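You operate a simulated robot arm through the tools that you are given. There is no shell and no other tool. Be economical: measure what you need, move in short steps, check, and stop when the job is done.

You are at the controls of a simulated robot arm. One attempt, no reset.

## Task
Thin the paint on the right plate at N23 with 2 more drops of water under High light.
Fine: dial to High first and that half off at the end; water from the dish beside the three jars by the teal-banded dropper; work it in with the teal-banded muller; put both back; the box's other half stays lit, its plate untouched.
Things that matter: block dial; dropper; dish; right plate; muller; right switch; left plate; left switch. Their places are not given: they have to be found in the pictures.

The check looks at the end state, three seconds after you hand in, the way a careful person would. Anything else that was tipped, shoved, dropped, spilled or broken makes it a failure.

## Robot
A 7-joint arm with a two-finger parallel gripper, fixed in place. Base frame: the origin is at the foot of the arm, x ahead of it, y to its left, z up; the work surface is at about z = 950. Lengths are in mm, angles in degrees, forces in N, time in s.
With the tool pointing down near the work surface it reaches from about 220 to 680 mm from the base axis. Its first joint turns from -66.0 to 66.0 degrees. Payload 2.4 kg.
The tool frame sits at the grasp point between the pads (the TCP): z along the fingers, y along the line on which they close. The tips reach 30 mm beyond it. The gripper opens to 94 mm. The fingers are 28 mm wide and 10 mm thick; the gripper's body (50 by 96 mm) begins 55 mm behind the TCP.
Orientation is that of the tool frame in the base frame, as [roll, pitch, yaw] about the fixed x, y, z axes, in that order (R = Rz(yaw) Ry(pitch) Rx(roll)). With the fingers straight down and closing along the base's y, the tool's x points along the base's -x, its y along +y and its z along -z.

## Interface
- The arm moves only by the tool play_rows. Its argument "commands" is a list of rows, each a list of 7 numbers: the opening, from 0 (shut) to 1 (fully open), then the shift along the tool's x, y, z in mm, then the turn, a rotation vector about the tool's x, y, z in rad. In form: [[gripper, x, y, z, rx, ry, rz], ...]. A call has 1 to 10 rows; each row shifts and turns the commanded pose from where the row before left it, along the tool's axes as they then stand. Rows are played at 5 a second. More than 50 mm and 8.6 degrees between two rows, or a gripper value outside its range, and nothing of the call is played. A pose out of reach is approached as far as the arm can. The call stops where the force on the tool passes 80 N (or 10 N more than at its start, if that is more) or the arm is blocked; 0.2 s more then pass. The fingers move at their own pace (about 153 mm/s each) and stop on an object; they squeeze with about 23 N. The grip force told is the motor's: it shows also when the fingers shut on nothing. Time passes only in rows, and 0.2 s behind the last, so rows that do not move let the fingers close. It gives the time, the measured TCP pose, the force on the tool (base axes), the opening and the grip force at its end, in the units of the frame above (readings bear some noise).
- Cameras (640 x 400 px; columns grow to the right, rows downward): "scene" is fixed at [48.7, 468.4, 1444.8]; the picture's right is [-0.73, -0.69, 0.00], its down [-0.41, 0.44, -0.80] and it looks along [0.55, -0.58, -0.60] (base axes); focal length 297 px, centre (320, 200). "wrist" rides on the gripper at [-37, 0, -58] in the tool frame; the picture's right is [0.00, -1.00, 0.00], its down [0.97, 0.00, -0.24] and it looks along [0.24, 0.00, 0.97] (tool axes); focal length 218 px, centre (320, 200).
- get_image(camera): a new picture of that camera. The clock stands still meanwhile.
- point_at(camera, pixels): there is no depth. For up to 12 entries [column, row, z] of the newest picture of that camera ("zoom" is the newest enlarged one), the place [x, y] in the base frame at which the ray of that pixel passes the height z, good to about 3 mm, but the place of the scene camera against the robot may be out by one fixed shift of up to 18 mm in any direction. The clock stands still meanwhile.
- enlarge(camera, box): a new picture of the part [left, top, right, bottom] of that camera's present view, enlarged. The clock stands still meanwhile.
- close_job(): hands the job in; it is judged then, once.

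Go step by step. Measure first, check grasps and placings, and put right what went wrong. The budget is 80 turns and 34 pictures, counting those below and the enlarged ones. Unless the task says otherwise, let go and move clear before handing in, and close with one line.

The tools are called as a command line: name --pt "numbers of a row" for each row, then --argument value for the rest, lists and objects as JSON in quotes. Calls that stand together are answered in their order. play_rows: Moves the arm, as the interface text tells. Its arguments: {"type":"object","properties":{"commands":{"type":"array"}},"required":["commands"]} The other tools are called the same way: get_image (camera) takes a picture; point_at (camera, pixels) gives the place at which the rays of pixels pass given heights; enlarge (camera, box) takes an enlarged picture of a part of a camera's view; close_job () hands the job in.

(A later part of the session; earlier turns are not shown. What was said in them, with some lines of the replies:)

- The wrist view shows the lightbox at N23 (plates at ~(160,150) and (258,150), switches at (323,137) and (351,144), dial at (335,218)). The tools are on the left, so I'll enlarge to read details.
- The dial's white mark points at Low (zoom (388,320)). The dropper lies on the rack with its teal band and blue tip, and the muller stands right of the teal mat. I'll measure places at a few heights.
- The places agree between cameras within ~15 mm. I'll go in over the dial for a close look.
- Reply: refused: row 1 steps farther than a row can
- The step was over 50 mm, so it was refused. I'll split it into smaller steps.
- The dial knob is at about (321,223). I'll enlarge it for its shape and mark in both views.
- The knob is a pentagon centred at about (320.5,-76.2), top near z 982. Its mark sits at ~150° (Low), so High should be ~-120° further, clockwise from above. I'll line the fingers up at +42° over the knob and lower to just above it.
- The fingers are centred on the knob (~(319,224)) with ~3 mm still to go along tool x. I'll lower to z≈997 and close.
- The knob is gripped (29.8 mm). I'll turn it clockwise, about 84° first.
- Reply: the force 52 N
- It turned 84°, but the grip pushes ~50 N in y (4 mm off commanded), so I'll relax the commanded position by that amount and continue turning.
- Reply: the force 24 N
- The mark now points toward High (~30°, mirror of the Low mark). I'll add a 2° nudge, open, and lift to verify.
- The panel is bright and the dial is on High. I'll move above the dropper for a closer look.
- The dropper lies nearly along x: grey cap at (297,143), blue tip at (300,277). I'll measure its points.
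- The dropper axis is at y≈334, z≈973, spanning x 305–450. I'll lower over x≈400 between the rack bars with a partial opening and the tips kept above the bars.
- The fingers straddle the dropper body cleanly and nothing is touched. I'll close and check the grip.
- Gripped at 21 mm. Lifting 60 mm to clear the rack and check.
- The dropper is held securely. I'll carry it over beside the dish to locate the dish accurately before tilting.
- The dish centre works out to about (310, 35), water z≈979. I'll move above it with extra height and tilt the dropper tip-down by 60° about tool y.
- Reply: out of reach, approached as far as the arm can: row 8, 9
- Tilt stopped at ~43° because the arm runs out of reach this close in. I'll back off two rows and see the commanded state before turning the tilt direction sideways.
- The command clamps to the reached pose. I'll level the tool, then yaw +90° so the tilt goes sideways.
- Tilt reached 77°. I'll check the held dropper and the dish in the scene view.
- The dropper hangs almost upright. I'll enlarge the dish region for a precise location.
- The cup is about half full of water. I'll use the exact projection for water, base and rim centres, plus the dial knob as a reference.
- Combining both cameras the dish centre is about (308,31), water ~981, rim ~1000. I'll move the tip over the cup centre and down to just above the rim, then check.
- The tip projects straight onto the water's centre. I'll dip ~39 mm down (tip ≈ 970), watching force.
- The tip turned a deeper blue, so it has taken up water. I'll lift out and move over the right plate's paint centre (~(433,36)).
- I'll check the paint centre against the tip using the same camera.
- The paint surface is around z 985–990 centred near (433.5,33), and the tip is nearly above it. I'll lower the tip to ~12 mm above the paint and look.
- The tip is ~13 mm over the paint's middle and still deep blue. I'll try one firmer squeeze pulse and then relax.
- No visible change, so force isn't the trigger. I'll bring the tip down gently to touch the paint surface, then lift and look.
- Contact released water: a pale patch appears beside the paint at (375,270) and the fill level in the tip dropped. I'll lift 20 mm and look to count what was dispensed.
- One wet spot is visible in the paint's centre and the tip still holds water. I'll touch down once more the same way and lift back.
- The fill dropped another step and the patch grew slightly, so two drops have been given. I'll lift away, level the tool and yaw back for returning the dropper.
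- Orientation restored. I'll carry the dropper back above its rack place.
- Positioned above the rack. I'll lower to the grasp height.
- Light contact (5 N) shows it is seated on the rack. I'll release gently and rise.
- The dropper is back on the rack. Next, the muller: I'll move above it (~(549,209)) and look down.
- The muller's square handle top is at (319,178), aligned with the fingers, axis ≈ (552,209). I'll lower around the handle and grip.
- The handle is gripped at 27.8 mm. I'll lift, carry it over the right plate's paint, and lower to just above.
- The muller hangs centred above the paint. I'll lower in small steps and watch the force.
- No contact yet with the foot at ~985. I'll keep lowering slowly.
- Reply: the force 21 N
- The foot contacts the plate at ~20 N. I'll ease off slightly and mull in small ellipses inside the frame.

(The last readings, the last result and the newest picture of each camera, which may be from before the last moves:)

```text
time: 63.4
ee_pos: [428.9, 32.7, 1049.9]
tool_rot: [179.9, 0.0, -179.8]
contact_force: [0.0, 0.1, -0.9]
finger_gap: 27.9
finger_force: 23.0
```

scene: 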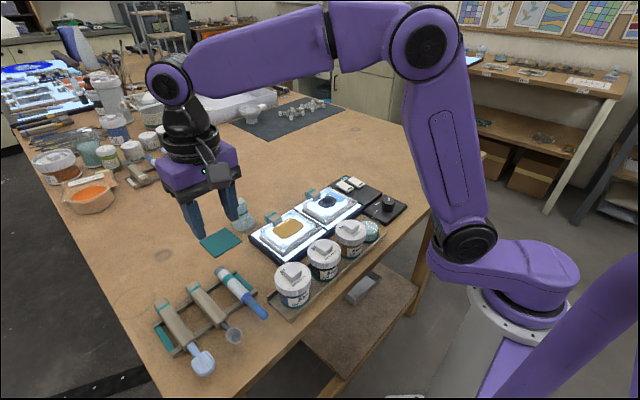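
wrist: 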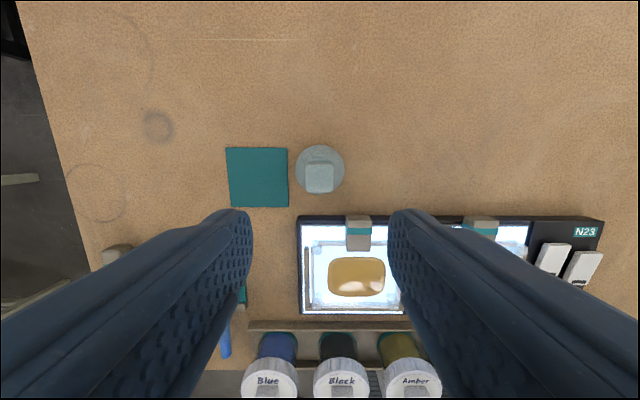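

With the back-off there was no contact. I'll press ~1.5 mm back down and repeat two more loops.

play_rows --pt "0.1 0 0 1.5 0 0 0" --pt "0.1 0 0 0 0 0 0"

play_rows --pt "0.1 -2 8.5 0 0 0 0" --pt "0.1 -5 3.5 0 0 0 0" --pt "0.1 -5 -3.5 0 0 0 0" --pt "0.1 -2 -8.5 0 0 0 0" --pt "0.1 2 -8.5 0 0 0 0" --pt "0.1 5 -3.5 0 0 0 0" --pt "0.1 5 3.5 0 0 0 0" --pt "0.1 2 8.5 0 0 0 0"

play_rows --pt "0.1 -2 8.5 0 0 0 0" --pt "0.1 -5 3.5 0 0 0 0" --pt "0.1 -5 -3.5 0 0 0 0" --pt "0.1 -2 -8.5 0 0 0 0" --pt "0.1 2 -8.5 0 0 0 0" --pt "0.1 5 -3.5 0 0 0 0" --pt "0.1 5 3.5 0 0 0 0" --pt "0.1 2 8.5 0 0 0 0"

```text
time: 64.0
ee_pos: [427.5, 33.0, 1048.9]
tool_rot: [179.9, 0.0, -179.9]
contact_force: [-1.7, 0.8, 11.9]
finger_gap: 28.1
finger_force: 23.5
```

```text
time: 65.8
ee_pos: [427.1, 30.8, 1049.1]
tool_rot: [179.9, 0.2, -180.0]
contact_force: [0.7, -6.8, 18.3]
finger_gap: 27.8
finger_force: 23.2
```

```text
time: 67.6
ee_pos: [427.9, 34.5, 1048.0]
tool_rot: [179.9, 0.1, 179.9]
contact_force: [0.4, -2.7, 5.5]
finger_gap: 27.7
finger_force: 23.1
```

Contact held with sliding friction. I'll lift and move aside to see the paint.

play_rows --pt "0.1 0 0 -30 0 0 0" --pt "0.1 0 0 -40 0 0 0" --pt "0.1 -40 0 -10 0 0 0" --pt "0.1 -40 0 0 0 0 0" --pt "0.1 0 0 0 0 0 0"

enlarge --camera "scene" --box '[240, 140, 380, 240]'

```text
time: 68.8
ee_pos: [509.8, 34.3, 1128.6]
tool_rot: [179.9, 0.0, -179.9]
contact_force: [-0.3, -1.5, -1.9]
finger_gap: 27.8
finger_force: 22.8
```

```text
4.00 times, centred on (310, 190) of scene
```

zoom: 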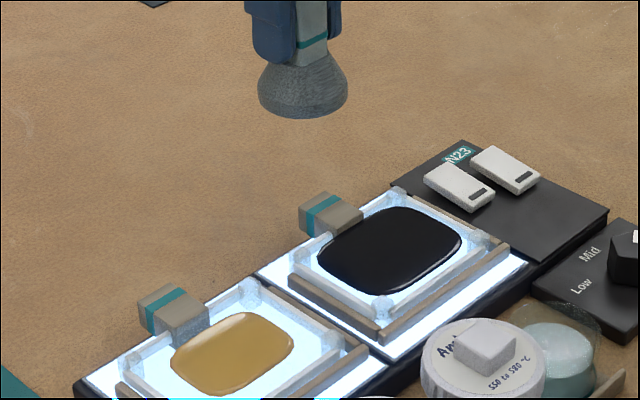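

The paint is now smooth, even and spread. I'll take the muller back to its standing place (552,209).

play_rows --pt "0.1 -10.5 43.7 0 0 0 0" --pt "0.1 -10.5 43.7 0 0 0 0" --pt "0.1 -10.5 43.7 0 0 0 0" --pt "0.1 -10.5 43.7 0 0 0 0" --pt "0.1 0 0 40 0 0 0" --pt "0.1 0 0 40 0 0 0" --pt "0.1 0 0 22 0 0 0" --pt "0.1 0 0 4 0 0 0" --pt "0.1 0 0 2 0 0 0" --pt "0.1 0 0 0 0 0 0"

```text
time: 71.0
ee_pos: [549.4, 207.8, 1021.3]
tool_rot: [179.8, 0.1, -179.9]
contact_force: [-0.3, -0.4, -2.4]
finger_gap: 28.0
finger_force: 22.8
```

play_rows --pt "0.1 -1.5 1 2 0 0 0" --pt "0.1 0 0 1.5 0 0 0" --pt "0.1 0 0 0 0 0 0"

```text
time: 71.8
ee_pos: [550.9, 209.2, 1018.2]
tool_rot: [179.9, 0.0, -179.9]
contact_force: [-0.1, 0.0, -1.4]
finger_gap: 27.8
finger_force: 23.0
```

play_rows --pt "0.1 0 0 1.2 0 0 0" --pt "0.1 0 0 0 0 0 0"

play_rows --pt "0.1 0 0 1.0 0 0 0" --pt "0.1 0 0 0 0 0 0"

```text
time: 72.4
ee_pos: [550.5, 207.4, 1015.7]
tool_rot: [180.0, 0.0, -179.9]
contact_force: [-0.2, 0.2, -2.3]
finger_gap: 27.9
finger_force: 23.0
```

```text
time: 73.0
ee_pos: [549.9, 208.9, 1013.8]
tool_rot: [180.0, 0.0, -179.9]
contact_force: [0.4, 0.9, -2.8]
finger_gap: 27.6
finger_force: 22.9
```

Still no contact, so the handle slid a little more in the grip. I'll continue slowly.

play_rows --pt "0.1 0 0 1.2 0 0 0" --pt "0.1 0 0 0 0 0 0"

play_rows --pt "0.1 0 0 1.2 0 0 0" --pt "0.1 0 0 0 0 0 0"

```text
time: 73.6
ee_pos: [550.7, 210.2, 1013.8]
tool_rot: [179.9, 0.0, -179.8]
contact_force: [0.9, 0.2, -2.9]
finger_gap: 28.2
finger_force: 22.6
```

```text
time: 74.2
ee_pos: [552.3, 209.0, 1012.3]
tool_rot: [180.0, 0.0, -179.9]
contact_force: [-0.6, -0.2, 0.4]
finger_gap: 27.8
finger_force: 23.0
```

Force moved from −2.9 to +0.4 N, so it is touching the table. I'll settle 0.5 mm more, release, and rise.

play_rows --pt "0.1 0 0 0.5 0 0 0" --pt "0.33 0 0 0 0 0 0" --pt "0.45 0 0 0 0 0 0" --pt "0.6 0 0 0 0 0 0" --pt "0.6 0 0 0 0 0 0" --pt "0.6 0 0 -20 0 0 0" --pt "0.6 0 0 -40 0 0 0" --pt "0.6 0 0 -40 0 0 0" --pt "0.6 0 0 -30 0 0 0"

```text
time: 76.2
ee_pos: [551.8, 209.2, 1143.8]
tool_rot: [179.9, -0.1, -180.0]
contact_force: [0.5, -0.6, 0.5]
finger_gap: 56.3
finger_force: 0.0
```

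Both tools are back. I'll close the fingers and move above the near end of the right switch (~(418,-93.5)) at a safe height.

play_rows --pt "0.0 16.7 -37.8 0 0 0 0" --pt "0 16.7 -37.8 0 0 0 0" --pt "0 16.7 -37.8 0 0 0 0" --pt "0 16.7 -37.8 0 0 0 0" --pt "0 16.7 -37.8 0 0 0 0" --pt "0 16.7 -37.8 0 0 0 0" --pt "0 16.7 -37.8 0 0 0 0" --pt "0 16.9 -38.1 0 0 0 0" --pt "0 0 0 45 0 0 0" --pt "0 0 0 45 0 0 0"

play_rows --pt "0 0 0 10 0 0 0" --pt "0 0 0 5 0 0 0" --pt "0 0 0 3 0 0 0" --pt "0 0 0 0 0 0 0"

```text
time: 78.4
ee_pos: [417.9, -94.2, 1053.1]
tool_rot: [180.0, 0.1, -179.9]
contact_force: [-0.3, -0.5, -0.5]
finger_gap: 0.0
finger_force: 23.5
```

```text
time: 79.4
ee_pos: [418.6, -93.5, 1034.5]
tool_rot: [179.8, 0.0, -179.9]
contact_force: [0.1, 0.0, 0.6]
finger_gap: 0.0
finger_force: 23.0
```

No contact at tip z≈1004. I'll continue in small steps.

play_rows --pt "0 0 0 3 0 0 0" --pt "0 0 0 3 0 0 0" --pt "0 0 0 0 0 0 0"

play_rows --pt "0 0 0 2 0 0 0" --pt "0 0 0 2 0 0 0" --pt "0 0 0 0 0 0 0"

play_rows --pt "0 0 0 2 0 0 0" --pt "0 0 0 2 0 0 0" --pt "0 0 0 0 0 0 0"

```text
time: 80.2
ee_pos: [417.0, -94.5, 1027.7]
tool_rot: [179.9, 0.0, -179.8]
contact_force: [0.0, -0.4, 0.4]
finger_gap: 0.0
finger_force: 22.7
```

```text
time: 81.0
ee_pos: [418.0, -93.6, 1024.0]
tool_rot: [179.9, 0.0, -179.9]
contact_force: [-0.3, -0.4, -0.3]
finger_gap: 0.0
finger_force: 23.5
```

```text
time: 81.8
ee_pos: [417.1, -94.1, 1020.0]
tool_rot: [179.9, 0.0, -179.9]
contact_force: [-0.9, 0.0, -0.1]
finger_gap: 0.0
finger_force: 22.9
```

Still free at tip z≈990. I'll shift 5 mm toward the switch and continue.

play_rows --pt "0 -5 0 2 0 0 0" --pt "0 0 0 2 0 0 0" --pt "0 0 0 0 0 0 0"

play_rows --pt "0 0 0 2 0 0 0" --pt "0 0 0 1.5 0 0 0" --pt "0 0 0 0 0 0 0"

```text
time: 82.6
ee_pos: [423.3, -94.5, 1014.4]
tool_rot: [179.8, -0.1, -179.8]
contact_force: [-0.3, 0.2, 0.5]
finger_gap: 0.3
finger_force: 23.2
```

```text
time: 83.4
ee_pos: [422.7, -93.8, 1012.5]
tool_rot: [179.9, 0.2, -179.9]
contact_force: [-4.4, -0.1, 16.9]
finger_gap: 0.0
finger_force: 23.4
```

Contact at tip z≈983 with 17 N. I'll press 2.5 mm further.

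play_rows --pt "0 0 0 1.5 0 0 0" --pt "0 0 0 1 0 0 0" --pt "0 0 0 0 0 0 0"

```text
time: 84.2
ee_pos: [422.4, -93.7, 1011.5]
tool_rot: [179.9, 0.4, -179.9]
contact_force: [-18.5, 3.9, 72.5]
finger_gap: 0.1
finger_force: 22.6
```

It's against a hard stop (72 N, z nearly unchanged). I'll lift clear and look at the light.

play_rows --pt "0 0 0 -4 0 0 0" --pt "0 0 0 -26 0 0 0" --pt "0 0 0 0 0 0 0"

enlarge --camera "scene" --box '[220, 130, 410, 255]'

```text
time: 85.0
ee_pos: [422.8, -95.2, 1038.8]
tool_rot: [180.0, -0.1, -179.9]
contact_force: [0.3, -0.2, 0.8]
finger_gap: 0.0
finger_force: 22.8
```

```text
3.20 times, centred on (315, 192) of scene
```

zoom: 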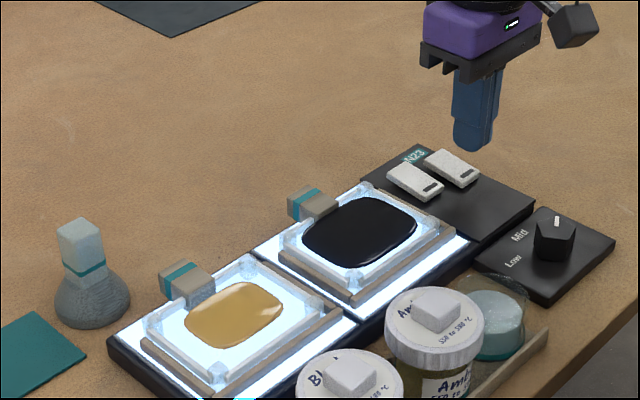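

The right half is still lit, so the near end was already down. I'll press the far (raised) end at x≈456.

play_rows --pt "0 -33 0.5 0 0 0 0" --pt "0 0 0 8 0 0 0" --pt "0 0 0 4 0 0 0" --pt "0 0 0 3 0 0 0" --pt "0 0 0 0 0 0 0"

play_rows --pt "0 0 0 2 0 0 0" --pt "0 0 0 2 0 0 0" --pt "0 0 0 0 0 0 0"

play_rows --pt "0 0 0 2 0 0 0" --pt "0 0 0 2 0 0 0" --pt "0 0 0 0 0 0 0"

```text
time: 86.2
ee_pos: [454.7, -93.0, 1024.3]
tool_rot: [179.9, 0.0, -179.8]
contact_force: [-0.1, 0.6, 0.6]
finger_gap: 0.2
finger_force: 22.8
```

```text
time: 87.0
ee_pos: [455.3, -93.5, 1020.5]
tool_rot: [179.9, 0.1, -179.9]
contact_force: [-0.5, -0.6, 0.5]
finger_gap: 0.0
finger_force: 23.8
```

```text
time: 87.8
ee_pos: [456.8, -93.3, 1016.2]
tool_rot: [179.8, 0.0, -179.9]
contact_force: [0.1, 0.9, -1.1]
finger_gap: 0.1
finger_force: 22.8
```

play_rows --pt "0 0 0 1.5 0 0 0" --pt "0 0 0 1.5 0 0 0" --pt "0 0 0 0 0 0 0"

play_rows --pt "0 0 0 1.2 0 0 0" --pt "0 0 0 0 0 0 0"

```text
time: 88.6
ee_pos: [456.2, -95.3, 1012.7]
tool_rot: [179.9, 0.0, -179.9]
contact_force: [1.5, 0.8, 1.5]
finger_gap: 0.0
finger_force: 23.4
```

```text
time: 89.2
ee_pos: [455.6, -93.6, 1013.7]
tool_rot: [179.9, 0.0, -179.9]
contact_force: [1.6, 1.2, 3.0]
finger_gap: 0.2
finger_force: 22.9
```

Light resistance (1.5–3 N) now: the rocker is yielding. I'll keep pressing in small steps.

play_rows --pt "0 0 0 1.5 0 0 0" --pt "0 0 0 1.2 0 0 0" --pt "0 0 0 0 0 0 0"

play_rows --pt "0 0 0 1.2 0 0 0" --pt "0 0 0 0 0 0 0"

```text
time: 90.0
ee_pos: [456.6, -92.9, 1013.3]
tool_rot: [-179.9, 0.4, -179.9]
contact_force: [-13.4, 1.6, 62.5]
finger_gap: 0.1
finger_force: 23.1
```

```text
time: 90.6
ee_pos: [455.8, -94.4, 1012.8]
tool_rot: [180.0, 0.4, -179.9]
contact_force: [-16.1, -0.1, 76.4]
finger_gap: 0.1
finger_force: 23.5
```

A hard stop came after ~2 mm of soft travel, consistent with the rocker toggling. I'll lift well clear and use the last picture to verify everything.

play_rows --pt "0 0 0 -6 0 0 0" --pt "0 0 0 -40 0 0 0" --pt "0 0 0 -40 0 0 0" --pt "0.3 0 0 -40 0 0 0" --pt "0.3 0 0 0 0 0 0"

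enlarge --camera "scene" --box '[140, 150, 430, 370]'

```text
time: 91.8
ee_pos: [455.2, -93.1, 1134.5]
tool_rot: [179.9, -0.1, -180.0]
contact_force: [0.2, 0.4, 0.4]
finger_gap: 28.1
finger_force: 0.0
```

```text
1.82 times, centred on (285, 260) of scene
```

zoom: 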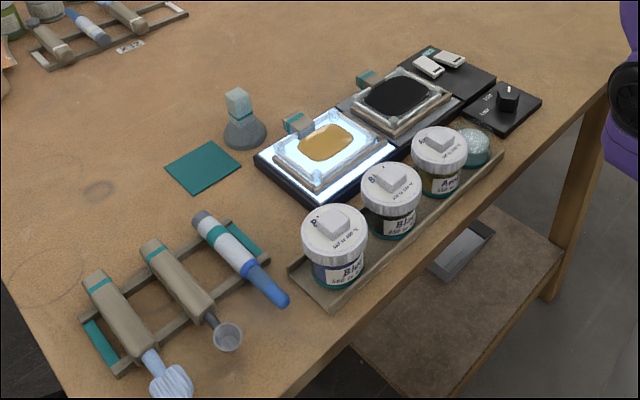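

The last picture shows the right half dark and the left half still lit. The yellow plate is untouched, the dropper is on its rack, the muller is in its place and the arm is clear, so I'm handing in.

close_job

```text
The job is handed in.
```

The right plate at N23 has its 2 extra drops, worked in smooth under High light; that half is now off, the left half is still lit with its plate untouched, and the dropper and muller are back where they were.
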